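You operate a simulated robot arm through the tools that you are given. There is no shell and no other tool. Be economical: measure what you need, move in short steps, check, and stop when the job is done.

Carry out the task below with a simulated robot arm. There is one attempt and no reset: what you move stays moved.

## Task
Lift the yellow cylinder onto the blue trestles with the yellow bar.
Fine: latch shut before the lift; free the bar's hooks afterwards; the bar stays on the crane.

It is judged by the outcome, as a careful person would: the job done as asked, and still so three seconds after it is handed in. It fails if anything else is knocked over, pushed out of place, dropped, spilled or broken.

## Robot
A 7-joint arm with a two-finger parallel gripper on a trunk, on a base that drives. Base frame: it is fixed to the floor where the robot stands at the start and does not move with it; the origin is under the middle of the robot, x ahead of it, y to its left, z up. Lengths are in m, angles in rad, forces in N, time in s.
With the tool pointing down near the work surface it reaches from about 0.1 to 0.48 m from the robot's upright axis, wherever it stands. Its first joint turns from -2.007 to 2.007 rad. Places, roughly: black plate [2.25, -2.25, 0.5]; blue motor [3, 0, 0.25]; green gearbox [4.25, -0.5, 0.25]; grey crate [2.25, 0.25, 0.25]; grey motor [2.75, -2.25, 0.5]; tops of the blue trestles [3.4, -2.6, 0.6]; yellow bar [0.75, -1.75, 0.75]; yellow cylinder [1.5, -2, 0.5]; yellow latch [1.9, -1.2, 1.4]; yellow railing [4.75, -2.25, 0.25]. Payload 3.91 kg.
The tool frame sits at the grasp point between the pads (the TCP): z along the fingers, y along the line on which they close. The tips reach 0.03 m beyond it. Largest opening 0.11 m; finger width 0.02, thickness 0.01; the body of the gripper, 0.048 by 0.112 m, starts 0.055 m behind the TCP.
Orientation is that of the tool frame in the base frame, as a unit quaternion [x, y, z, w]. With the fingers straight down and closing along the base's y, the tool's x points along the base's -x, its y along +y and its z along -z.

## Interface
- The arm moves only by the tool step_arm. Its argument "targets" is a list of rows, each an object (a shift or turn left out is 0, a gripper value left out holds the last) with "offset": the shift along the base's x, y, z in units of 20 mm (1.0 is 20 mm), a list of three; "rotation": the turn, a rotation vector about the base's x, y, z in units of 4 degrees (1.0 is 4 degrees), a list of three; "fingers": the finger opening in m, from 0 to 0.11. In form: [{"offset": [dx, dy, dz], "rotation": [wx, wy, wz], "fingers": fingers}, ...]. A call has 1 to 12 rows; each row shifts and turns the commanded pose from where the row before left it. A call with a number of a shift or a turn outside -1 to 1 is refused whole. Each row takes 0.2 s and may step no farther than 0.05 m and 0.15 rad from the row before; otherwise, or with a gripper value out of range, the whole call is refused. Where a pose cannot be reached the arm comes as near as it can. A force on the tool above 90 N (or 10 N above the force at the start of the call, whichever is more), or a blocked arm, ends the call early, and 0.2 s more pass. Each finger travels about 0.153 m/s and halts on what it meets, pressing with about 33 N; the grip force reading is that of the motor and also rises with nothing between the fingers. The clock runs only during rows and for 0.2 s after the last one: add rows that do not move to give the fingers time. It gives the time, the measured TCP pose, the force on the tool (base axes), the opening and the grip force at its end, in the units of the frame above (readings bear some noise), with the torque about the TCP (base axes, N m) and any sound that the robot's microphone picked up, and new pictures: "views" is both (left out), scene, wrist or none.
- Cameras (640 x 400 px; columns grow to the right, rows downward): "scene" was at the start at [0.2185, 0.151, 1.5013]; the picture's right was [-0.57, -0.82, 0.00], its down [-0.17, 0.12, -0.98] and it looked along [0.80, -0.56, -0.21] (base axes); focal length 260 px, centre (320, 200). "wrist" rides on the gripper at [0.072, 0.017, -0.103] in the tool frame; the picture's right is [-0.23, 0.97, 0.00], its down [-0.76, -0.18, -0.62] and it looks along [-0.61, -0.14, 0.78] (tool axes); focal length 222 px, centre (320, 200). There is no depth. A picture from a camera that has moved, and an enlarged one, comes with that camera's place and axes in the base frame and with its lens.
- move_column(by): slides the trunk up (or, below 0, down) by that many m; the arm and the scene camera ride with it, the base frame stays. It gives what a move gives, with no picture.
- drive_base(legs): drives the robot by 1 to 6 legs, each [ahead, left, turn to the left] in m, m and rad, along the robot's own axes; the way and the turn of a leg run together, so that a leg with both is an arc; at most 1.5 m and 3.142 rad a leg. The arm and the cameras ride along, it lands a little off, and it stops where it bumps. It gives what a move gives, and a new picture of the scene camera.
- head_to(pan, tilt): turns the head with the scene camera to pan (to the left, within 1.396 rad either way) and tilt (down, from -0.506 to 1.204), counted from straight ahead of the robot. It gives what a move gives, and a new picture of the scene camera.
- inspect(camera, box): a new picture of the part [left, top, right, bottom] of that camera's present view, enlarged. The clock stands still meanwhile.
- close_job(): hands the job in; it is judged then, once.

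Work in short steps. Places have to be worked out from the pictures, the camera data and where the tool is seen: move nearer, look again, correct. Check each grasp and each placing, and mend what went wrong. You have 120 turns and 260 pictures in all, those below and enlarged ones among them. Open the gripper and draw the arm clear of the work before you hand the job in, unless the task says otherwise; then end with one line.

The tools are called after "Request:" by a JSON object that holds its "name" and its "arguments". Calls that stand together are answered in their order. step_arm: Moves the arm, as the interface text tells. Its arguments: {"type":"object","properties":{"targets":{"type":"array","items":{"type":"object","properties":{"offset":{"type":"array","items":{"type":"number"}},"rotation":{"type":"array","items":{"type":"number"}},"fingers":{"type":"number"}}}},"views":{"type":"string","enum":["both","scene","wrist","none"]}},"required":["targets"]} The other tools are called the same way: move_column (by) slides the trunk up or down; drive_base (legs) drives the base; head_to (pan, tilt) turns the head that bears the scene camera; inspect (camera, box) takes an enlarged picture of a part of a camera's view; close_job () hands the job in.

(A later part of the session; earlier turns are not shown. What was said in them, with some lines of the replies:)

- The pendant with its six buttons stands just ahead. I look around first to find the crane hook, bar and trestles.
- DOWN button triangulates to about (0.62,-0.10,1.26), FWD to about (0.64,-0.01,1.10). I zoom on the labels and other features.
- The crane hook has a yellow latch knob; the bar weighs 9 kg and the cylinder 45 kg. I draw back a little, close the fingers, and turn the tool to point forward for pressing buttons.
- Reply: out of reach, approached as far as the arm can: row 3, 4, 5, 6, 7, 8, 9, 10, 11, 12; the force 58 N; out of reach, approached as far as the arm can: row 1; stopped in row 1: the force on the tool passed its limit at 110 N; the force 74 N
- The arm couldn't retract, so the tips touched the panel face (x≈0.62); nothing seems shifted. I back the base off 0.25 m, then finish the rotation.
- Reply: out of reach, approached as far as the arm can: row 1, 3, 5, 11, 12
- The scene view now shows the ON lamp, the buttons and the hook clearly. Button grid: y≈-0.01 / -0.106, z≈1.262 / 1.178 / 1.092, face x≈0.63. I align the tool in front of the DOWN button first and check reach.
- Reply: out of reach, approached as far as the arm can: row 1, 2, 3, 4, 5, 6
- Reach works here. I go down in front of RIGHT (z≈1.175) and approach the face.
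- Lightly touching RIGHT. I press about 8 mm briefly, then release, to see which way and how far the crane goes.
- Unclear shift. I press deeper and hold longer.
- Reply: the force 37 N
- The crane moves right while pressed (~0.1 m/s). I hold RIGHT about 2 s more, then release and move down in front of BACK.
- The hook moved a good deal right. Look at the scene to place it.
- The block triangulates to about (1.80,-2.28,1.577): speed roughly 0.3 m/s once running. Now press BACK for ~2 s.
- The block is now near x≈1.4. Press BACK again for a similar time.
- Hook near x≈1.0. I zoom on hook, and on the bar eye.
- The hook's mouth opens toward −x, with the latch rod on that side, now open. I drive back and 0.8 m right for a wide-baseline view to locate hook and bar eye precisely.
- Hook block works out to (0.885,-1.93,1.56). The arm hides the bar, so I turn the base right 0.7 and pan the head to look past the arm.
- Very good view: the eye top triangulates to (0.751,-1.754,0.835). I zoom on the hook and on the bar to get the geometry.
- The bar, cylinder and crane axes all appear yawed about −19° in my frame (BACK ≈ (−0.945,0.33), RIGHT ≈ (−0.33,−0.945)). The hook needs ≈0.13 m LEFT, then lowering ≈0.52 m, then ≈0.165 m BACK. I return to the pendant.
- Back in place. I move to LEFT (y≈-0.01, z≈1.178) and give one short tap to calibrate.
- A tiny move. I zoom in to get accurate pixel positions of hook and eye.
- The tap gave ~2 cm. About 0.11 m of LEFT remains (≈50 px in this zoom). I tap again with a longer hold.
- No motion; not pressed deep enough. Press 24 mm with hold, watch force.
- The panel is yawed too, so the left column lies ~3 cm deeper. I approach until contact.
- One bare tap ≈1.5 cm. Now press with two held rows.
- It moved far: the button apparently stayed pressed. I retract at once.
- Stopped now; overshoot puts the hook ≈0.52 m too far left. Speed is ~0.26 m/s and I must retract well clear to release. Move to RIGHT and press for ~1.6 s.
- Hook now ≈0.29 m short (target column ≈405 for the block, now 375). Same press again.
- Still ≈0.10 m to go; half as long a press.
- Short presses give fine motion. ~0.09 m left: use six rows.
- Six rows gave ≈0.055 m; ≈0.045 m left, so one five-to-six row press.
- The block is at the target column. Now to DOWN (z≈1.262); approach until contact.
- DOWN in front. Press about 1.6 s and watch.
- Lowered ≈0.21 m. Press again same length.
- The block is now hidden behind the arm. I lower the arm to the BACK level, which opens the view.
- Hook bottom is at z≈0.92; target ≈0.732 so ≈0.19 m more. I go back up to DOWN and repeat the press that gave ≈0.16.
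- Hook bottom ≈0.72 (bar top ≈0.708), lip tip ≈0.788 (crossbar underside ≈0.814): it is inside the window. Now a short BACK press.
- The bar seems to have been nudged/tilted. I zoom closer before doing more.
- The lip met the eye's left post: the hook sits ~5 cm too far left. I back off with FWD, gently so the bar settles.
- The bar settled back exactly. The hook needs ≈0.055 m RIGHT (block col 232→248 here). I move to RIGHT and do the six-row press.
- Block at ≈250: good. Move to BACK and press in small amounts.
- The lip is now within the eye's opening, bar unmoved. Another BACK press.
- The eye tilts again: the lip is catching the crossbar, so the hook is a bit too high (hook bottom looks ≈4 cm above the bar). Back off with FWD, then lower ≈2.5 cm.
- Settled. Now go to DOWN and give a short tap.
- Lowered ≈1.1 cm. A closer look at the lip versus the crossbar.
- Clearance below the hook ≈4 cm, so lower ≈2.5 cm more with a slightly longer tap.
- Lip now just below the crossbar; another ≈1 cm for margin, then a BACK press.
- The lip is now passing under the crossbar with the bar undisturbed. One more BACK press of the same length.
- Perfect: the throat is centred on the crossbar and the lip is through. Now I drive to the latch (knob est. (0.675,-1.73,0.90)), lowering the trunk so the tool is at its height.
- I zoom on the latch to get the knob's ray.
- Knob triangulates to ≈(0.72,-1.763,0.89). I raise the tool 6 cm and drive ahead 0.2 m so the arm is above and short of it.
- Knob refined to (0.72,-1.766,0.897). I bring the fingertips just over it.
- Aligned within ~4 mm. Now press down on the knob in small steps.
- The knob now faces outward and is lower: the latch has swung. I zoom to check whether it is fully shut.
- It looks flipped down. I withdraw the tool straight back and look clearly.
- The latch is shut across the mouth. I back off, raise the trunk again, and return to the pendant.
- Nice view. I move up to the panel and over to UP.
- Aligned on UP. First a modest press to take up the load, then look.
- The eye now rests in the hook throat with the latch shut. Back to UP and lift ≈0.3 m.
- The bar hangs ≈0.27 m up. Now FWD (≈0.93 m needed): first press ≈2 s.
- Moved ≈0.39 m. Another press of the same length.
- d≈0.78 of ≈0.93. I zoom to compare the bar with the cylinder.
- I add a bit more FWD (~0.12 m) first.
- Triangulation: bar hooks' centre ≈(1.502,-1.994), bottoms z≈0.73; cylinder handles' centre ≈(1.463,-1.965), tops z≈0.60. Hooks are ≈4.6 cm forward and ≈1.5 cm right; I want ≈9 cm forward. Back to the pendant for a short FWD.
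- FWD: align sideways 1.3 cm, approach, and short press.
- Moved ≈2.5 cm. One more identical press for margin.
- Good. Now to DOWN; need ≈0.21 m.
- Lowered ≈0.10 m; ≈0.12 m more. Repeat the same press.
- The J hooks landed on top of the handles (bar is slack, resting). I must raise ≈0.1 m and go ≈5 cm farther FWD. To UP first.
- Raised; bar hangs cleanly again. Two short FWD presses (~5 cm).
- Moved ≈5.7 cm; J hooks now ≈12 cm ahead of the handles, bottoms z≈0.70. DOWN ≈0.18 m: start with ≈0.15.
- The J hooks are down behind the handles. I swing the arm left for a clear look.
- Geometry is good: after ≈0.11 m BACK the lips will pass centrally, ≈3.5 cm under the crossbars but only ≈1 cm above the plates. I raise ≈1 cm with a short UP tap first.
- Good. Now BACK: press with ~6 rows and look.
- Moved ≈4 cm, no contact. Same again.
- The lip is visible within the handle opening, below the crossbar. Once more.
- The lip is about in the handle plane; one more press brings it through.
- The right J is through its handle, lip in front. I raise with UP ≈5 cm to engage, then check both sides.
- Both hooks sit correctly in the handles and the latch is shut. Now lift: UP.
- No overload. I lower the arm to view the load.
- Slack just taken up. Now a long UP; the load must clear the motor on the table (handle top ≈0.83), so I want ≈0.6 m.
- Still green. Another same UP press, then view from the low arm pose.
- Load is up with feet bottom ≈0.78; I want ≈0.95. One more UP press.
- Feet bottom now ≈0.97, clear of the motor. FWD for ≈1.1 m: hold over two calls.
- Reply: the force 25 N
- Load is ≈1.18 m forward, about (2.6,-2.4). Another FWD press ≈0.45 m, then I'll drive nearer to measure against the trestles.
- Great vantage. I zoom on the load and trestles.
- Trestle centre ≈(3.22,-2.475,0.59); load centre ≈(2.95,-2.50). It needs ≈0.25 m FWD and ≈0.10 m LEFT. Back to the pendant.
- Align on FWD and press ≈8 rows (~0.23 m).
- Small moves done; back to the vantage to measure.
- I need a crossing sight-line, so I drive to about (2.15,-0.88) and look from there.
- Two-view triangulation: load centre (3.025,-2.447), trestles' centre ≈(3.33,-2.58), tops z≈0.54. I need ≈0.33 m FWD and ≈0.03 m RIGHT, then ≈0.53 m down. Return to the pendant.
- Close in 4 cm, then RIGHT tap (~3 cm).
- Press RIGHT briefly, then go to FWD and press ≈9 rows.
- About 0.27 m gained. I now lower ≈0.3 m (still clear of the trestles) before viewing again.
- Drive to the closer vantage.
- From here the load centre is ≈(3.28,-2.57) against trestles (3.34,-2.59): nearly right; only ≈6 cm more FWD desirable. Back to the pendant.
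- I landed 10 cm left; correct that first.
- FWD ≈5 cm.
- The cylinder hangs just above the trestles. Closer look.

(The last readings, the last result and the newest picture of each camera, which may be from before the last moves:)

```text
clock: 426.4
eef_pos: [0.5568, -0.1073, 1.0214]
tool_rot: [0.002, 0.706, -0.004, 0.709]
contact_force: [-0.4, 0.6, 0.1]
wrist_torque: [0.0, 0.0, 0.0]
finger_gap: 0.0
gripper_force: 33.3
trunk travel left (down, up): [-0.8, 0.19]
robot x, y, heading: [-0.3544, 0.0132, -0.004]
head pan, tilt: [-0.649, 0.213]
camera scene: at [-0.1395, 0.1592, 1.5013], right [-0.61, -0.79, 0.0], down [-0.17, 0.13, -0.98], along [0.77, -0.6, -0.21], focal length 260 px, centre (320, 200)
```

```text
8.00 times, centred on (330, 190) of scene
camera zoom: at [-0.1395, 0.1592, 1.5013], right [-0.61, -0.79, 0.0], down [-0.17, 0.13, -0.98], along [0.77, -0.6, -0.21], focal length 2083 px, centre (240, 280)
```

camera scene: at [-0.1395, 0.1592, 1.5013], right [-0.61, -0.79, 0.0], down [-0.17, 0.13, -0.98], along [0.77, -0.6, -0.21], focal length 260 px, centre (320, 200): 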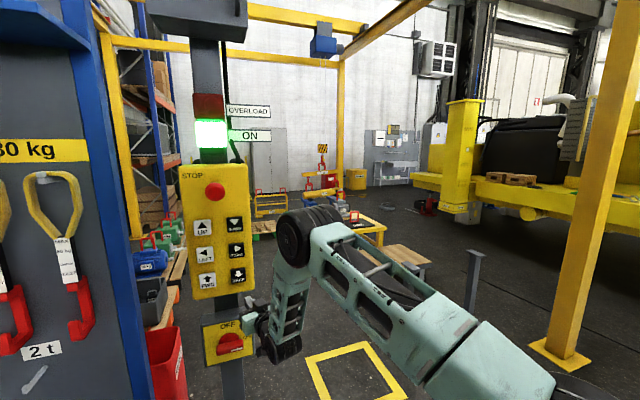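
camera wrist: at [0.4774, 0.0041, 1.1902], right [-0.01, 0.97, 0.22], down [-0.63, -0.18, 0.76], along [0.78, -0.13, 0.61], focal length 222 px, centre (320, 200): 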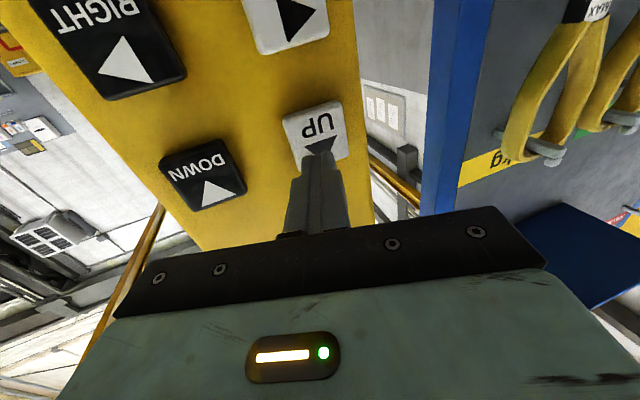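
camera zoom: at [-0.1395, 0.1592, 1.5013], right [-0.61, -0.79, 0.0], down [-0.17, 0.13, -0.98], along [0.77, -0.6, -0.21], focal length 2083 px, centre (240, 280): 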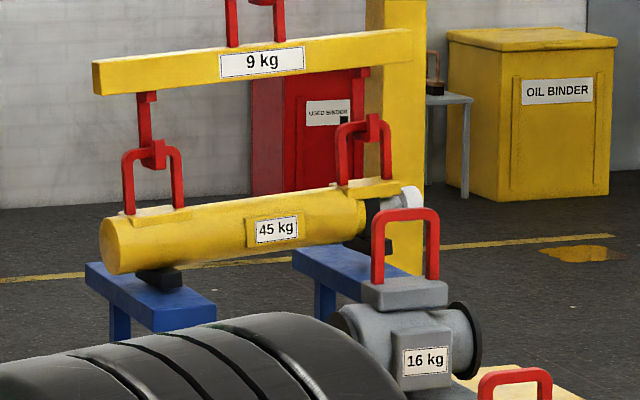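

The feet are within about 2 cm of the trestle tops and well centred. I lower in short taps.

Request:
{"name": "step_arm", "arguments": {"targets": [{"offset": [0.2, 0, 1]}, {"offset": [0, 0, 1]}, {"offset": [0, 0, 1]}, {"offset": [0, 0, 1]}, {"offset": [0, 0, 1]}, {"offset": [0, 0, 1]}, {"offset": [0, 0, 1]}, {"offset": [0, 0, 1]}, {"offset": [0, 0, 1]}, {"offset": [0, 0, 1]}, {"offset": [0, 0, 1]}, {"offset": [0, 0, 1]}], "views": "none"}}

Request:
{"name": "step_arm", "arguments": {"targets": [{"offset": [1, 0, 0]}, {"offset": [0.65, 0, 0]}, {}, {}, {}, {"offset": [-1, 0, 0]}, {"offset": [-0.65, 0, 0]}, {}, {}], "views": "none"}}

Request:
{"name": "step_arm", "arguments": {"targets": [{"offset": [-0.2, 0, -1]}, {"offset": [0, 0, -1]}, {"offset": [0, 0, -1]}, {"offset": [0, 0, -1]}, {"offset": [0, 0, -1]}, {"offset": [0, 0, -1]}, {"offset": [0, 0, -1]}, {"offset": [0, 0, -1]}, {"offset": [0, 0, -1]}, {"offset": [0, 0, -1]}, {"offset": [0, 0, -1]}, {"offset": [0, 0, -1]}], "views": "none"}}

Request:
{"name": "inspect", "arguments": {"camera": "scene", "box": [300, 155, 360, 205]}}

```text
clock: 429.0
eef_pos: [0.5623, -0.1055, 1.2627]
tool_rot: [0.001, 0.706, -0.004, 0.709]
contact_force: [0.5, 0.5, -0.2]
wrist_torque: [-0.01, 0.0, 0.0]
finger_gap: 0.0
gripper_force: 33.1
trunk travel left (down, up): [-0.8, 0.19]
robot x, y, heading: [-0.362, 0.0152, -0.011]
head pan, tilt: [-0.649, 0.213]
```

```text
clock: 431.0
eef_pos: [0.5623, -0.1061, 1.2623]
tool_rot: [0.002, 0.705, -0.004, 0.709]
contact_force: [0.1, -0.2, 0.5]
wrist_torque: [0.0, -0.01, 0.01]
finger_gap: 0.0001
gripper_force: 33.2
trunk travel left (down, up): [-0.8, 0.19]
robot x, y, heading: [-0.3586, 0.0133, -0.01]
head pan, tilt: [-0.649, 0.213]
```

```text
clock: 433.6
eef_pos: [0.5582, -0.1044, 1.023]
tool_rot: [0.002, 0.706, -0.004, 0.708]
contact_force: [0.3, 0.1, 0.0]
wrist_torque: [0.02, 0.01, 0.0]
finger_gap: 0.0
gripper_force: 33.1
trunk travel left (down, up): [-0.8, 0.19]
robot x, y, heading: [-0.3575, 0.0129, -0.007]
head pan, tilt: [-0.649, 0.213]
```

```text
8.00 times, centred on (330, 180) of scene
camera zoom: at [-0.1395, 0.1592, 1.5013], right [-0.61, -0.79, 0.0], down [-0.17, 0.13, -0.98], along [0.77, -0.6, -0.21], focal length 2083 px, centre (240, 360)
```

zoom: 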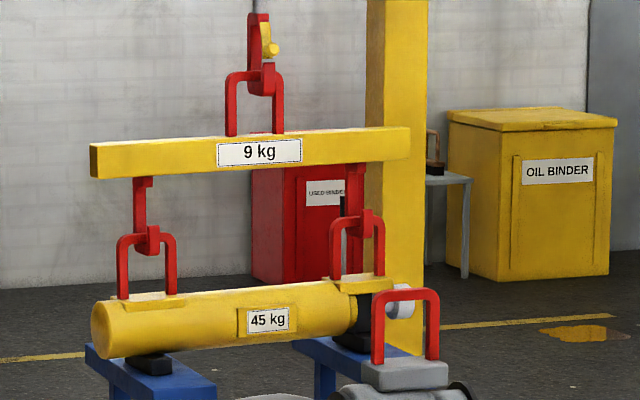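

Left foot touched and the right side is coming down level. Lower a bit more.

Request:
{"name": "step_arm", "arguments": {"targets": [{"offset": [0.2, 0, 1]}, {"offset": [0, 0, 1]}, {"offset": [0, 0, 1]}, {"offset": [0, 0, 1]}, {"offset": [0, 0, 1]}, {"offset": [0, 0, 1]}, {"offset": [0, 0, 1]}, {"offset": [0, 0, 1]}, {"offset": [0, 0, 1]}, {"offset": [0, 0, 1]}, {"offset": [0, 0, 1]}, {"offset": [0, 0, 1]}], "views": "none"}}

Request:
{"name": "step_arm", "arguments": {"targets": [{"offset": [1, 0, 0]}, {"offset": [0.65, 0, 0]}, {}, {}, {}, {"offset": [-1, 0, 0]}, {"offset": [-0.65, 0, 0]}, {}, {}], "views": "none"}}

Request:
{"name": "step_arm", "arguments": {"targets": [{"offset": [-0.2, 0, -1]}, {"offset": [0, 0, -1]}, {"offset": [0, 0, -1]}, {"offset": [0, 0, -1]}, {"offset": [0, 0, -1]}, {"offset": [0, 0, -1]}, {"offset": [0, 0, -1]}, {"offset": [0, 0, -1]}, {"offset": [0, 0, -1]}, {"offset": [0, 0, -1]}, {"offset": [0, 0, -1]}, {"offset": [0, 0, -1]}], "views": "none"}}

Request:
{"name": "inspect", "arguments": {"camera": "scene", "box": [300, 155, 360, 205]}}

```text
clock: 436.2
eef_pos: [0.563, -0.107, 1.2628]
tool_rot: [0.001, 0.706, -0.004, 0.709]
contact_force: [-0.2, -0.8, 0.7]
wrist_torque: [-0.02, 0.01, -0.02]
finger_gap: 0.0002
gripper_force: 33.2
trunk travel left (down, up): [-0.8, 0.19]
robot x, y, heading: [-0.3555, 0.0137, -0.009]
head pan, tilt: [-0.649, 0.213]
```

```text
clock: 438.2
eef_pos: [0.5639, -0.1052, 1.2618]
tool_rot: [0.002, 0.706, -0.004, 0.709]
contact_force: [0.1, 0.3, 0.1]
wrist_torque: [0.03, 0.01, 0.01]
finger_gap: 0.0
gripper_force: 33.1
trunk travel left (down, up): [-0.8, 0.19]
robot x, y, heading: [-0.3552, 0.0124, -0.005]
head pan, tilt: [-0.649, 0.213]
```

```text
clock: 440.8
eef_pos: [0.5593, -0.1071, 1.0224]
tool_rot: [0.001, 0.706, -0.003, 0.709]
contact_force: [-0.6, 0.0, -0.6]
wrist_torque: [0.0, 0.0, -0.03]
finger_gap: 0.0001
gripper_force: 33.0
trunk travel left (down, up): [-0.8, 0.19]
robot x, y, heading: [-0.3589, 0.0134, -0.008]
head pan, tilt: [-0.649, 0.213]
```

```text
8.00 times, centred on (330, 180) of scene
camera zoom: at [-0.1395, 0.1592, 1.5013], right [-0.61, -0.79, 0.0], down [-0.17, 0.13, -0.98], along [0.77, -0.6, -0.21], focal length 2083 px, centre (240, 360)
```

zoom: 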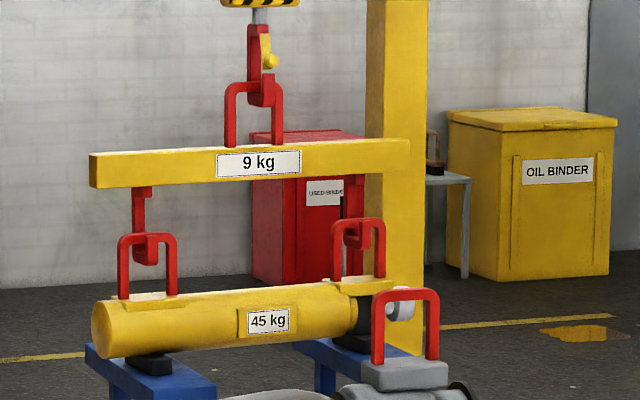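

The load rests on the trestles; hooks are slackening. ≈3.5 cm more so the lips clear below the crossbars.

Request:
{"name": "step_arm", "arguments": {"targets": [{"offset": [0.2, 0, 1]}, {"offset": [0, 0, 1]}, {"offset": [0, 0, 1]}, {"offset": [0, 0, 1]}, {"offset": [0, 0, 1]}, {"offset": [0, 0, 1]}, {"offset": [0, 0, 1]}, {"offset": [0, 0, 1]}, {"offset": [0, 0, 1]}, {"offset": [0, 0, 1]}, {"offset": [0, 0, 1]}, {"offset": [0, 0, 1]}], "views": "none"}}

Request:
{"name": "step_arm", "arguments": {"targets": [{"offset": [1, 0, 0]}, {"offset": [0.65, 0, 0]}, {}, {}, {}, {}, {"offset": [-1, 0, 0]}, {"offset": [-0.65, 0, 0]}, {}, {}], "views": "none"}}

Request:
{"name": "step_arm", "arguments": {"targets": [{"offset": [-0.2, 0, -1]}, {"offset": [0, 0.9, -1]}, {"offset": [0, 1, -1]}, {"offset": [0, 1, -1]}, {"offset": [0, 1, -1]}, {"offset": [0, 0.9, -1]}, {"offset": [0, 0, -1]}, {"offset": [0, 0, -1]}, {"offset": [0, 0, -1]}, {"offset": [0, 0, -1]}, {"offset": [0, 0, -1]}, {"offset": [0, 0, -1]}], "views": "none"}}

Request:
{"name": "inspect", "arguments": {"camera": "scene", "box": [300, 155, 360, 205]}}

```text
clock: 443.4
eef_pos: [0.5638, -0.1054, 1.263]
tool_rot: [0.001, 0.706, -0.003, 0.709]
contact_force: [-0.3, 0.2, -0.3]
wrist_torque: [0.0, 0.01, 0.02]
finger_gap: 0.0
gripper_force: 33.0
trunk travel left (down, up): [-0.8, 0.19]
robot x, y, heading: [-0.3563, 0.0147, -0.009]
head pan, tilt: [-0.649, 0.213]
```

```text
clock: 445.6
eef_pos: [0.5667, -0.1075, 1.2614]
tool_rot: [0.002, 0.706, -0.004, 0.708]
contact_force: [0.0, -0.3, -0.7]
wrist_torque: [-0.01, -0.01, 0.02]
finger_gap: 0.0001
gripper_force: 33.3
trunk travel left (down, up): [-0.8, 0.19]
robot x, y, heading: [-0.3559, 0.0095, -0.008]
head pan, tilt: [-0.649, 0.213]
```

```text
clock: 448.2
eef_pos: [0.5576, -0.0093, 1.0226]
tool_rot: [0.001, 0.705, -0.004, 0.709]
contact_force: [0.0, 0.3, 0.9]
wrist_torque: [0.0, 0.05, -0.07]
finger_gap: 0.0001
gripper_force: 33.0
trunk travel left (down, up): [-0.8, 0.19]
robot x, y, heading: [-0.3571, 0.0114, -0.006]
head pan, tilt: [-0.649, 0.213]
```

```text
8.00 times, centred on (330, 180) of scene
camera zoom: at [-0.1395, 0.1592, 1.5013], right [-0.61, -0.79, 0.0], down [-0.17, 0.13, -0.98], along [0.77, -0.6, -0.21], focal length 2083 px, centre (240, 360)
```

zoom: 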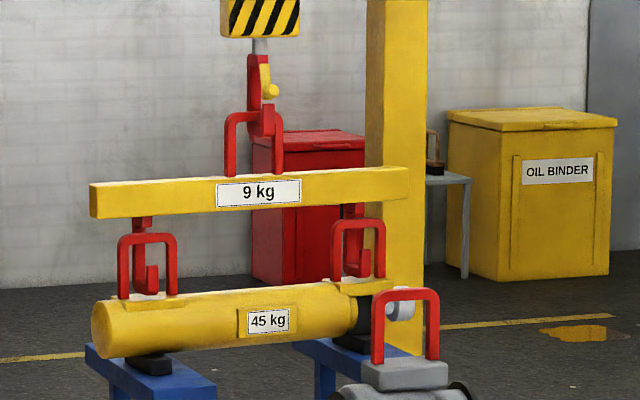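

Now slightly too low (J bottoms at the plates, lips ≈4 cm under the crossbars). UP tap of ≈1.5–2 cm.

Request:
{"name": "step_arm", "arguments": {"targets": [{"offset": [0.6, 0, 1]}, {"offset": [0.95, 0, 1]}, {"offset": [0, 0, 1]}, {"offset": [0, 0, 1]}, {"offset": [0, 0, 1]}, {"offset": [0, 0, 1]}, {"offset": [0, 0, 1]}, {"offset": [0, 0, 1]}, {"offset": [0, 0, 1]}, {"offset": [0, 0, 1]}, {"offset": [0, 0, 1]}, {"offset": [0, 0, 1]}], "views": "none"}}

Request:
{"name": "step_arm", "arguments": {"targets": [{"offset": [1, 0, 0]}, {"offset": [0.95, 0, 0]}, {}, {}, {"offset": [-1, 0, 0]}, {"offset": [-0.95, 0, 0]}, {}], "views": "none"}}

Request:
{"name": "step_arm", "arguments": {"targets": [{"offset": [0, 0, -1]}, {"offset": [0, 0, -1]}, {"offset": [0, 0, -1]}, {"offset": [0, 0, -1]}, {"offset": [0, 0, -1]}, {"offset": [0, 0, -1]}, {"offset": [0, 0, -1]}, {"offset": [0, 0, -1]}, {"offset": [0, 0, -0.5]}], "views": "none"}}

Request:
{"name": "inspect", "arguments": {"camera": "scene", "box": [300, 155, 360, 205]}}

```text
clock: 450.8
eef_pos: [0.5916, -0.0092, 1.2627]
tool_rot: [0.001, 0.705, -0.004, 0.709]
contact_force: [0.0, 0.4, -0.7]
wrist_torque: [0.0, -0.02, 0.03]
finger_gap: 0.0
gripper_force: 33.0
trunk travel left (down, up): [-0.8, 0.19]
robot x, y, heading: [-0.354, 0.0143, -0.008]
head pan, tilt: [-0.649, 0.213]
```

```text
clock: 451.5
eef_pos: [0.6208, -0.0088, 1.2632]
tool_rot: [0.001, 0.708, -0.003, 0.707]
contact_force: [-19.8, -2.7, 2.5]
wrist_torque: [-0.02, -0.23, -0.39]
finger_gap: 0.0
gripper_force: 33.3
trunk travel left (down, up): [-0.8, 0.19]
robot x, y, heading: [-0.3606, 0.012, -0.01]
head pan, tilt: [-0.649, 0.213]
stopped in row 3: the force on the tool passed its limit at 230 N (the readings are from after the stop); the commanded pose is now the measured one
```

```text
clock: 452.6
eef_pos: [0.6253, -0.0103, 1.2054]
tool_rot: [0.005, 0.687, -0.003, 0.727]
contact_force: [-68.5, -4.4, 23.3]
wrist_torque: [-0.05, 0.26, -0.69]
finger_gap: 0.0
gripper_force: 33.6
trunk travel left (down, up): [-0.8, 0.19]
robot x, y, heading: [-0.3572, 0.0103, -0.01]
head pan, tilt: [-0.649, 0.213]
stopped in row 5: the force on the tool passed its limit at 96 N (the readings are from after the stop); the commanded pose is now the measured one
```

```text
8.00 times, centred on (330, 180) of scene
camera zoom: at [-0.1473, 0.1586, 1.5017], right [-0.61, -0.79, 0.0], down [-0.16, 0.13, -0.98], along [0.77, -0.6, -0.21], focal length 2083 px, centre (240, 360)
```

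zoom: 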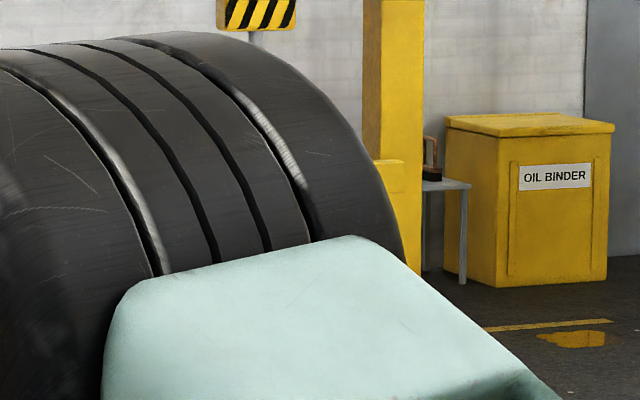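

The press hit its force limit and the retraction was skipped; I pull straight back at once.

Request:
{"name": "step_arm", "arguments": {"targets": [{"offset": [-1, 0, 0]}, {"offset": [-1, 0, 0]}], "views": "scene"}}

```text
clock: 453.2
eef_pos: [0.5906, -0.01, 1.1966]
tool_rot: [0.003, 0.693, -0.004, 0.721]
contact_force: [-0.3, -0.3, -0.3]
wrist_torque: [0.01, 0.01, 0.03]
finger_gap: 0.0
gripper_force: 33.3
trunk travel left (down, up): [-0.8, 0.19]
robot x, y, heading: [-0.358, 0.0107, -0.007]
head pan, tilt: [-0.649, 0.213]
camera scene: at [-0.1398, 0.159, 1.5008], right [-0.61, -0.79, 0.0], down [-0.17, 0.13, -0.98], along [0.77, -0.6, -0.21], focal length 260 px, centre (320, 200)
```

scene: 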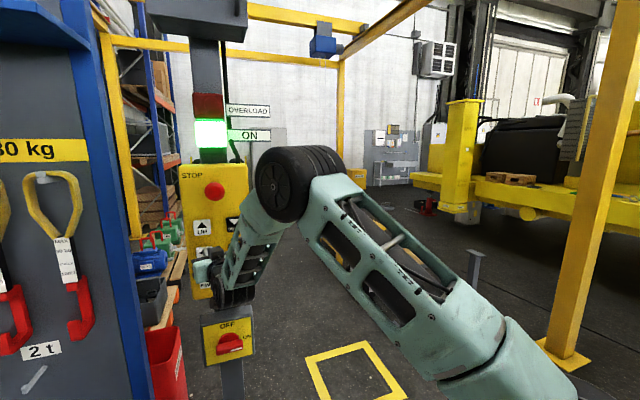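

Released. I correct the tool's small tilt, lower the arm, and check the load.

Request:
{"name": "step_arm", "arguments": {"targets": [{"offset": [0, 0, -1], "rotation": [0, 0.5, 0]}, {"offset": [0, 0, -1]}, {"offset": [0, 0, -1]}, {"offset": [0, 0, -1]}, {"offset": [0, 0, -1]}, {"offset": [0, 0, -1]}, {"offset": [0, 0, -1]}, {"offset": [0, 0, -1]}, {"offset": [0, 0, -0.7]}], "views": "none"}}

Request:
{"name": "inspect", "arguments": {"camera": "scene", "box": [300, 155, 360, 205]}}

```text
clock: 455.2
eef_pos: [0.5909, -0.0101, 1.0234]
tool_rot: [0.004, 0.703, -0.003, 0.711]
contact_force: [-0.2, 0.1, -0.3]
wrist_torque: [0.02, -0.01, 0.01]
finger_gap: 0.0001
gripper_force: 33.2
trunk travel left (down, up): [-0.8, 0.19]
robot x, y, heading: [-0.3611, 0.0121, -0.007]
head pan, tilt: [-0.649, 0.213]
```

```text
8.00 times, centred on (330, 180) of scene
camera zoom: at [-0.1404, 0.1589, 1.5013], right [-0.61, -0.79, 0.0], down [-0.17, 0.13, -0.98], along [0.77, -0.6, -0.21], focal length 2083 px, centre (240, 360)
```

zoom: 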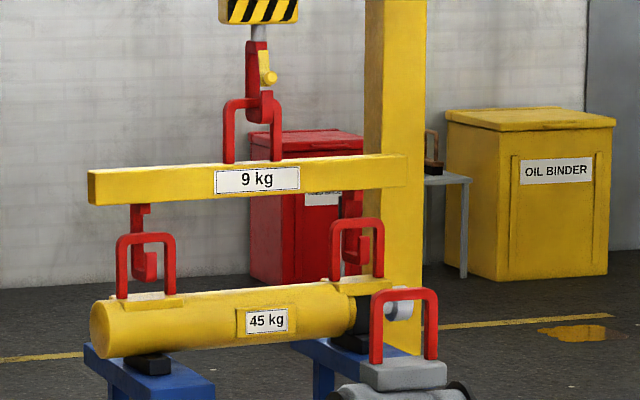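

It rose ≈3 cm — slightly too high now (lip margin small). I zoom in to judge.

Request:
{"name": "inspect", "arguments": {"camera": "scene", "box": [308, 180, 352, 196]}}

```text
14.55 times, centred on (330, 188) of scene
camera zoom: at [-0.1404, 0.1589, 1.5013], right [-0.61, -0.79, 0.0], down [-0.17, 0.13, -0.98], along [0.77, -0.6, -0.21], focal length 3788 px, centre (174, 374)
```

zoom: 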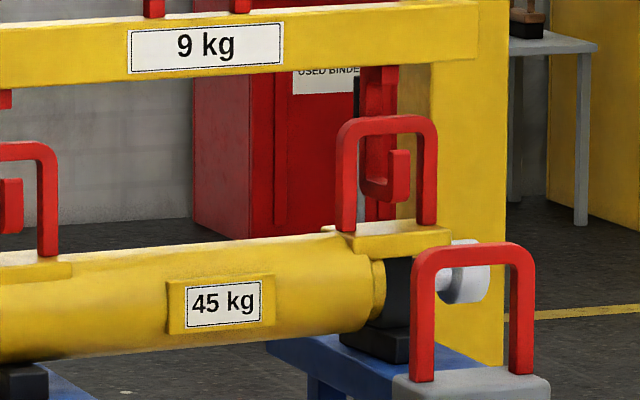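

Margin is ≈0.7 cm above and ≈2.6 cm below; lower by ≈1 cm with a short DOWN tap.

Request:
{"name": "step_arm", "arguments": {"targets": [{"offset": [-0.9, -1, 1]}, {"offset": [-0.5, -1, 1]}, {"offset": [0, -1, 1]}, {"offset": [0, -1, 1]}, {"offset": [0, -0.8, 1]}, {"offset": [0, 0, 1]}, {"offset": [0, 0, 1]}, {"offset": [0, 0, 1]}, {"offset": [0, 0, 1]}, {"offset": [0, 0, 1]}, {"offset": [0, 0, 1]}, {"offset": [0, 0, 1]}], "views": "none"}}

Request:
{"name": "step_arm", "arguments": {"targets": [{"offset": [1, 0, 0]}, {"offset": [0.6, 0, 0]}, {}, {"offset": [-1, 0, 0]}, {"offset": [-0.6, 0, 0]}, {}], "views": "none"}}

Request:
{"name": "step_arm", "arguments": {"targets": [{"offset": [0, 0.9, -1]}, {"offset": [0, 1, -1]}, {"offset": [0, 1, -1]}, {"offset": [0, 1, -1]}, {"offset": [0, 0.85, -1]}, {"offset": [0, 0, -1]}, {"offset": [0.5, 0, -1]}, {"offset": [0.8, 0, -1]}, {"offset": [0, 0, -0.4]}], "views": "none"}}

Request:
{"name": "inspect", "arguments": {"camera": "scene", "box": [308, 180, 352, 196]}}

```text
clock: 457.8
eef_pos: [0.5642, -0.1051, 1.2648]
tool_rot: [0.004, 0.703, -0.003, 0.711]
contact_force: [-0.5, -0.4, 0.2]
wrist_torque: [-0.01, 0.0, 0.0]
finger_gap: 0.0
gripper_force: 33.7
trunk travel left (down, up): [-0.8, 0.19]
robot x, y, heading: [-0.3589, 0.012, -0.009]
head pan, tilt: [-0.649, 0.213]
```

```text
clock: 459.2
eef_pos: [0.562, -0.1055, 1.2676]
tool_rot: [0.004, 0.704, -0.004, 0.711]
contact_force: [0.0, -0.3, 0.3]
wrist_torque: [-0.01, -0.01, 0.01]
finger_gap: 0.0
gripper_force: 33.4
trunk travel left (down, up): [-0.8, 0.19]
robot x, y, heading: [-0.357, 0.018, -0.009]
head pan, tilt: [-0.649, 0.213]
```

```text
clock: 461.2
eef_pos: [0.5911, -0.0127, 1.0985]
tool_rot: [0.003, 0.704, -0.003, 0.711]
contact_force: [-0.1, -1.2, 0.3]
wrist_torque: [0.01, 0.03, -0.01]
finger_gap: 0.0
gripper_force: 33.2
trunk travel left (down, up): [-0.8, 0.19]
robot x, y, heading: [-0.3585, 0.0129, -0.011]
head pan, tilt: [-0.649, 0.213]
```

```text
14.55 times, centred on (330, 188) of scene
camera zoom: at [-0.1404, 0.1589, 1.5013], right [-0.61, -0.79, 0.0], down [-0.17, 0.13, -0.98], along [0.77, -0.6, -0.21], focal length 3788 px, centre (174, 374)
```

zoom: 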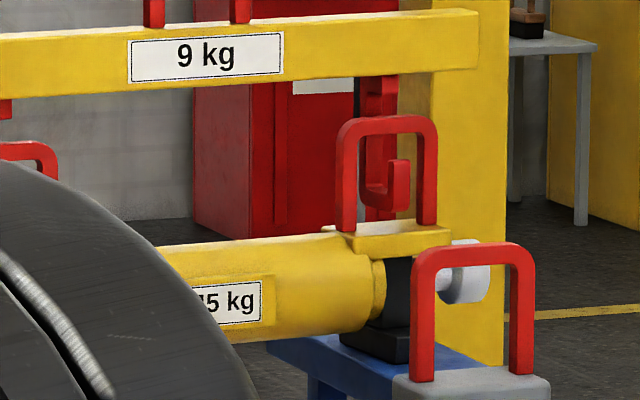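

Well centred (≈1.5 cm each way). FWD in steps of ≈4 cm.

Request:
{"name": "step_arm", "arguments": {"targets": [{"offset": [1, 0, -0.2]}, {"offset": [0.75, 0, 0]}, {}, {}, {}, {"offset": [-1, 0, 0]}, {"offset": [-0.9, 0, 0]}, {}, {}], "views": "none"}}

Request:
{"name": "inspect", "arguments": {"camera": "scene", "box": [308, 180, 352, 196]}}

```text
clock: 463.2
eef_pos: [0.5865, -0.0108, 1.0929]
tool_rot: [0.005, 0.703, -0.004, 0.711]
contact_force: [0.5, 0.0, -0.2]
wrist_torque: [0.02, -0.02, 0.05]
finger_gap: 0.0002
gripper_force: 32.4
trunk travel left (down, up): [-0.8, 0.19]
robot x, y, heading: [-0.3585, 0.0134, -0.006]
head pan, tilt: [-0.649, 0.213]
```

```text
14.55 times, centred on (330, 188) of scene
camera zoom: at [-0.1403, 0.1589, 1.5013], right [-0.61, -0.79, 0.0], down [-0.17, 0.13, -0.98], along [0.77, -0.6, -0.21], focal length 3788 px, centre (174, 374)
```

zoom: 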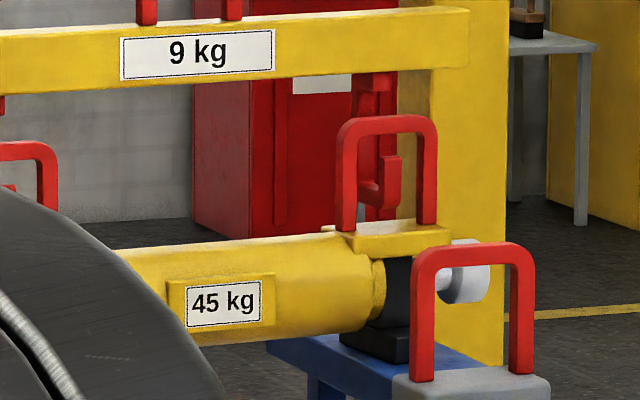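

Smooth, nothing disturbed. Continue FWD.

Request:
{"name": "step_arm", "arguments": {"targets": [{"offset": [1, 0, 0]}, {"offset": [0.9, 0, 0]}, {}, {}, {}, {"offset": [-1, 0, 0]}, {"offset": [-0.9, 0, 0]}, {}, {}], "views": "none"}}

Request:
{"name": "inspect", "arguments": {"camera": "scene", "box": [308, 180, 352, 196]}}

Request:
{"name": "step_arm", "arguments": {"targets": [{"offset": [1, 0, 0]}, {"offset": [0.9, 0, 0]}, {}, {}, {}, {}, {"offset": [-1, 0, 0]}, {"offset": [-0.9, 0, 0]}, {}, {}], "views": "none"}}

Request:
{"name": "inspect", "arguments": {"camera": "scene", "box": [308, 180, 352, 196]}}

```text
clock: 465.2
eef_pos: [0.5858, -0.014, 1.0947]
tool_rot: [0.003, 0.703, -0.003, 0.711]
contact_force: [0.3, 0.2, 0.1]
wrist_torque: [-0.01, 0.01, 0.01]
finger_gap: 0.0
gripper_force: 33.2
trunk travel left (down, up): [-0.8, 0.19]
robot x, y, heading: [-0.3584, 0.0131, -0.015]
head pan, tilt: [-0.649, 0.213]
```

```text
14.55 times, centred on (330, 188) of scene
camera zoom: at [-0.1403, 0.1589, 1.5013], right [-0.61, -0.79, 0.0], down [-0.17, 0.13, -0.98], along [0.77, -0.6, -0.21], focal length 3788 px, centre (174, 374)
```

zoom: 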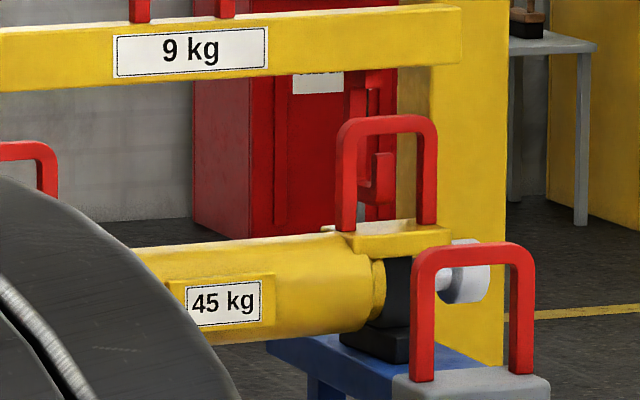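

```text
clock: 467.4
eef_pos: [0.586, -0.0139, 1.0942]
tool_rot: [0.004, 0.704, -0.004, 0.71]
contact_force: [0.4, 0.0, -0.7]
wrist_torque: [0.02, -0.03, 0.02]
finger_gap: 0.0
gripper_force: 32.9
trunk travel left (down, up): [-0.8, 0.19]
robot x, y, heading: [-0.3555, 0.0089, -0.009]
head pan, tilt: [-0.649, 0.213]
```

```text
14.55 times, centred on (330, 188) of scene
camera zoom: at [-0.1403, 0.1589, 1.5012], right [-0.61, -0.79, 0.0], down [-0.17, 0.13, -0.98], along [0.77, -0.6, -0.21], focal length 3788 px, centre (174, 374)
```

zoom: 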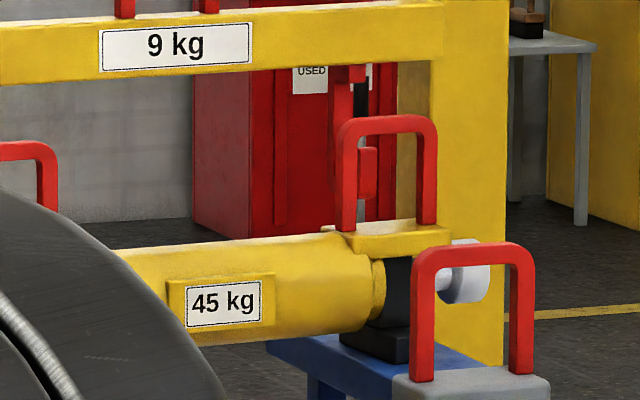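

Hooks have come through (~0.10 m). A further ≈6 cm for margin, then lift the bar.

Request:
{"name": "step_arm", "arguments": {"targets": [{"offset": [1, 0, 0]}, {"offset": [0.9, 0, 0]}, {}, {}, {}, {}, {"offset": [-1, 0, 0]}, {"offset": [-0.9, 0, 0]}, {}, {}], "views": "none"}}

Request:
{"name": "inspect", "arguments": {"camera": "scene", "box": [308, 180, 352, 196]}}

Request:
{"name": "step_arm", "arguments": {"targets": [{"offset": [0, 0, 1]}, {"offset": [0, 0, 1]}, {"offset": [0, 0, 1]}, {"offset": [0, 0, 1]}, {"offset": [0, 0, 1]}, {"offset": [0, 0, 1]}, {"offset": [0, 0, 1]}, {"offset": [0, 0, 1]}, {"offset": [0, 0, 0.4]}], "views": "none"}}

```text
clock: 469.6
eef_pos: [0.5881, -0.0149, 1.0928]
tool_rot: [0.004, 0.703, -0.004, 0.711]
contact_force: [0.8, -0.9, -0.3]
wrist_torque: [0.01, -0.02, -0.04]
finger_gap: 0.0
gripper_force: 33.4
trunk travel left (down, up): [-0.8, 0.19]
robot x, y, heading: [-0.3566, 0.0122, -0.015]
head pan, tilt: [-0.649, 0.213]
```

```text
14.55 times, centred on (330, 188) of scene
camera zoom: at [-0.1403, 0.1589, 1.5012], right [-0.61, -0.79, 0.0], down [-0.17, 0.13, -0.98], along [0.77, -0.6, -0.21], focal length 3788 px, centre (174, 374)
```

zoom: 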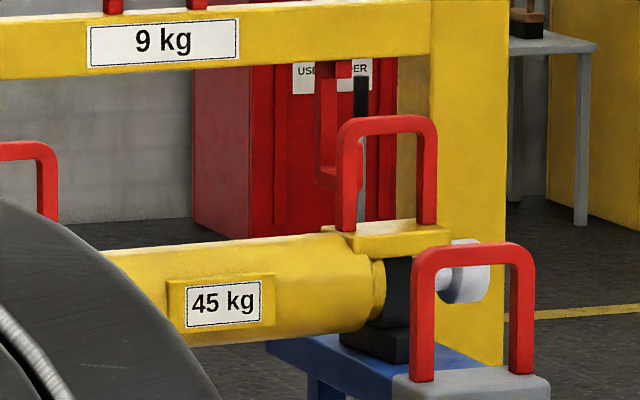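

```text
clock: 471.6
eef_pos: [0.5867, -0.0111, 1.2627]
tool_rot: [0.003, 0.703, -0.003, 0.711]
contact_force: [-0.2, 0.4, 0.0]
wrist_torque: [-0.01, 0.0, -0.01]
finger_gap: 0.0
gripper_force: 33.0
trunk travel left (down, up): [-0.8, 0.19]
robot x, y, heading: [-0.3566, 0.015, -0.008]
head pan, tilt: [-0.649, 0.213]
```

Both hooks are clear behind the handles. UP ≈ several cm with a slightly gentler press, then check.

Request:
{"name": "step_arm", "arguments": {"targets": [{"offset": [1, 0, 0]}, {"offset": [0.85, 0, 0]}, {}, {}, {}, {}, {"offset": [-1, 0, 0]}, {"offset": [-0.85, 0, 0]}, {}], "views": "none"}}

Request:
{"name": "step_arm", "arguments": {"targets": [{"offset": [0, 0, -1]}, {"offset": [0, 0, -1]}, {"offset": [0, 0, -1]}, {"offset": [0, 0, -1]}, {"offset": [0, 0, -1]}, {"offset": [0, 0, -1]}, {"offset": [0, 0, -1]}, {"offset": [0, 0, -1]}, {"offset": [0, 0, -1]}, {"offset": [0, 0, -1]}, {"offset": [0, 0, -1]}, {"offset": [0, 0, -1]}], "views": "none"}}

Request:
{"name": "inspect", "arguments": {"camera": "scene", "box": [300, 150, 360, 200]}}

```text
clock: 473.6
eef_pos: [0.5873, -0.0107, 1.2606]
tool_rot: [0.004, 0.703, -0.003, 0.711]
contact_force: [0.0, 0.4, 0.6]
wrist_torque: [-0.01, 0.01, 0.02]
finger_gap: 0.0005
gripper_force: 32.9
trunk travel left (down, up): [-0.8, 0.19]
robot x, y, heading: [-0.3581, 0.0133, -0.007]
head pan, tilt: [-0.649, 0.213]
```

```text
clock: 476.2
eef_pos: [0.5848, -0.011, 1.019]
tool_rot: [0.004, 0.703, -0.004, 0.711]
contact_force: [0.1, 0.3, 1.0]
wrist_torque: [-0.01, 0.01, 0.01]
finger_gap: 0.0
gripper_force: 33.0
trunk travel left (down, up): [-0.8, 0.19]
robot x, y, heading: [-0.3575, 0.0126, -0.008]
head pan, tilt: [-0.649, 0.213]
```

```text
8.00 times, centred on (330, 175) of scene
camera zoom: at [-0.1405, 0.1589, 1.5013], right [-0.61, -0.79, 0.0], down [-0.17, 0.13, -0.98], along [0.77, -0.6, -0.21], focal length 2083 px, centre (240, 400)
```

zoom: 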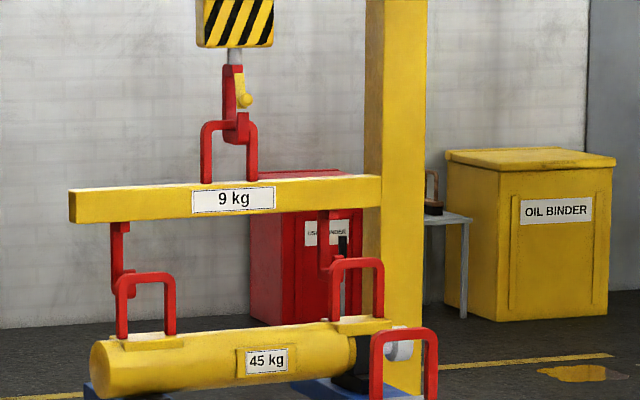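

The bar rises free, the cylinder stays. Raise it ≈0.2 m more so it hangs clear.

Request:
{"name": "step_arm", "arguments": {"targets": [{"offset": [0, 0, 1]}, {"offset": [0, 0, 1]}, {"offset": [0, 0, 1]}, {"offset": [0, 0, 1]}, {"offset": [0, 0, 1]}, {"offset": [0, 0, 1]}, {"offset": [0, 0, 1]}, {"offset": [0, 0, 1]}, {"offset": [0, 0, 1]}, {"offset": [0, 0, 1]}, {"offset": [0, 0, 1]}, {"offset": [0, 0, 1]}], "views": "none"}}

Request:
{"name": "step_arm", "arguments": {"targets": [{"offset": [1, 0, 0]}, {"offset": [0.95, 0, 0]}, {}, {}, {}, {}, {}, {}, {}, {"offset": [-1, 0, 0]}, {"offset": [-1, 0, 0]}, {"offset": [-1, 0, 0]}], "views": "none"}}

Request:
{"name": "step_arm", "arguments": {"targets": [{"offset": [0, 0, -1]}, {"offset": [0, 0, -1]}, {"offset": [0, 0, -1]}, {"offset": [0, 0, -1]}, {"offset": [0, 0, -1]}, {"offset": [0, 0, -1]}, {"offset": [0, 0, -1]}, {"offset": [0, 0, -1]}, {"offset": [0, 0, -1]}, {"offset": [0, 0, -1]}, {"offset": [0, 0, -1]}, {"offset": [0, 0, -1]}], "views": "scene"}}

Request:
{"name": "inspect", "arguments": {"camera": "scene", "box": [290, 110, 370, 220]}}

```text
clock: 478.8
eef_pos: [0.587, -0.0125, 1.2605]
tool_rot: [0.004, 0.704, -0.004, 0.71]
contact_force: [0.5, 0.4, -0.1]
wrist_torque: [0.01, -0.02, -0.01]
finger_gap: 0.0
gripper_force: 32.8
trunk travel left (down, up): [-0.8, 0.19]
robot x, y, heading: [-0.355, 0.0095, -0.006]
head pan, tilt: [-0.649, 0.213]
```

```text
clock: 481.4
eef_pos: [0.5659, -0.0122, 1.2608]
tool_rot: [0.004, 0.703, -0.004, 0.712]
contact_force: [-0.6, -0.2, 0.7]
wrist_torque: [-0.03, -0.01, 0.0]
finger_gap: 0.0
gripper_force: 33.9
trunk travel left (down, up): [-0.8, 0.19]
robot x, y, heading: [-0.3559, 0.0125, -0.01]
head pan, tilt: [-0.649, 0.213]
```

```text
clock: 484.0
eef_pos: [0.5641, -0.0114, 1.0202]
tool_rot: [0.003, 0.703, -0.003, 0.711]
contact_force: [-0.8, 0.7, -0.4]
wrist_torque: [0.01, 0.02, 0.01]
finger_gap: 0.0
gripper_force: 33.2
trunk travel left (down, up): [-0.8, 0.19]
robot x, y, heading: [-0.3589, 0.012, -0.009]
head pan, tilt: [-0.649, 0.213]
camera scene: at [-0.1405, 0.1589, 1.5013], right [-0.61, -0.79, 0.0], down [-0.17, 0.13, -0.98], along [0.77, -0.6, -0.21], focal length 260 px, centre (320, 200)
```

scene: 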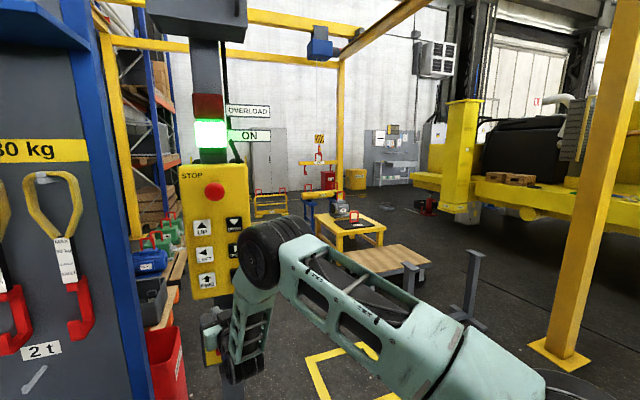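

```text
3.64 times, centred on (330, 165) of scene
camera zoom: at [-0.1405, 0.1589, 1.5013], right [-0.61, -0.79, 0.0], down [-0.17, 0.13, -0.98], along [0.77, -0.6, -0.21], focal length 947 px, centre (284, 327)
```

zoom: 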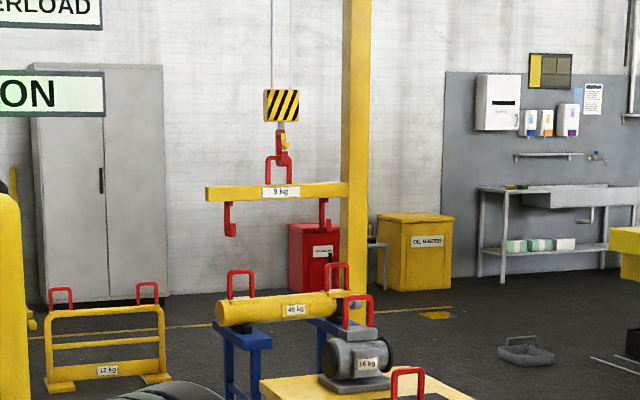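

The cylinder rests on both trestles and the bar hangs free on the crane. I back off and open the gripper.

Request:
{"name": "drive_base", "arguments": {"legs": [[-0.12, 0, 0]]}}

Request:
{"name": "step_arm", "arguments": {"targets": [{"fingers": 0.11}, {}, {}, {}, {}], "views": "scene"}}

Request:
{"name": "inspect", "arguments": {"camera": "scene", "box": [290, 110, 370, 220]}}

```text
clock: 485.2
eef_pos: [0.4413, -0.0115, 1.0199]
tool_rot: [0.004, 0.703, -0.004, 0.711]
contact_force: [0.7, 0.6, 1.1]
wrist_torque: [-0.01, 0.0, -0.01]
finger_gap: 0.0
gripper_force: 33.1
trunk travel left (down, up): [-0.8, 0.19]
robot x, y, heading: [-0.4843, 0.0117, -0.01]
head pan, tilt: [-0.649, 0.213]
camera scene: at [-0.2639, 0.1598, 1.5012], right [-0.61, -0.79, 0.0], down [-0.17, 0.13, -0.98], along [0.77, -0.6, -0.21], focal length 260 px, centre (320, 200)
```

scene: 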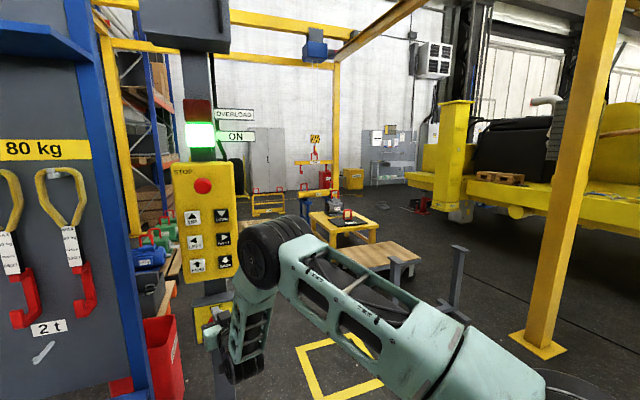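

```text
clock: 486.4
eef_pos: [0.4418, -0.0113, 1.0202]
tool_rot: [0.004, 0.703, -0.004, 0.711]
contact_force: [-0.4, -0.2, -0.2]
wrist_torque: [-0.01, 0.01, -0.01]
finger_gap: 0.11
gripper_force: 0.1
trunk travel left (down, up): [-0.8, 0.19]
robot x, y, heading: [-0.4803, 0.0143, -0.003]
head pan, tilt: [-0.649, 0.213]
camera scene: at [-0.264, 0.1598, 1.5012], right [-0.61, -0.79, 0.0], down [-0.17, 0.13, -0.98], along [0.77, -0.6, -0.21], focal length 260 px, centre (320, 200)
```

scene: 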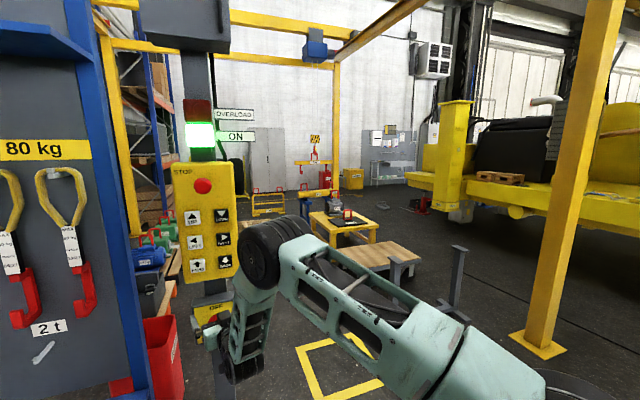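

```text
3.64 times, centred on (330, 165) of scene
camera zoom: at [-0.264, 0.1598, 1.5012], right [-0.61, -0.79, 0.0], down [-0.17, 0.13, -0.98], along [0.77, -0.6, -0.21], focal length 947 px, centre (284, 327)
```

zoom: 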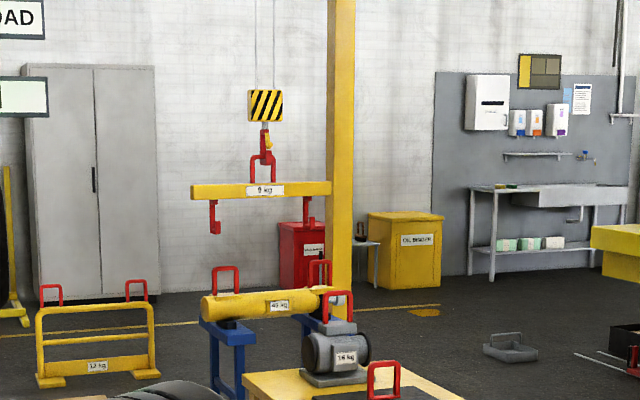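

Everything is at rest as asked, with the gripper open and clear, so I hand the job in.

Request:
{"name": "close_job", "arguments": {}}

```text
The job is handed in.
```

The yellow cylinder is resting on both blue trestles. The latch was shut before the lift, the bar's hooks are free of the cylinder, and the yellow bar is still hanging latched on the crane; I have handed the job in.
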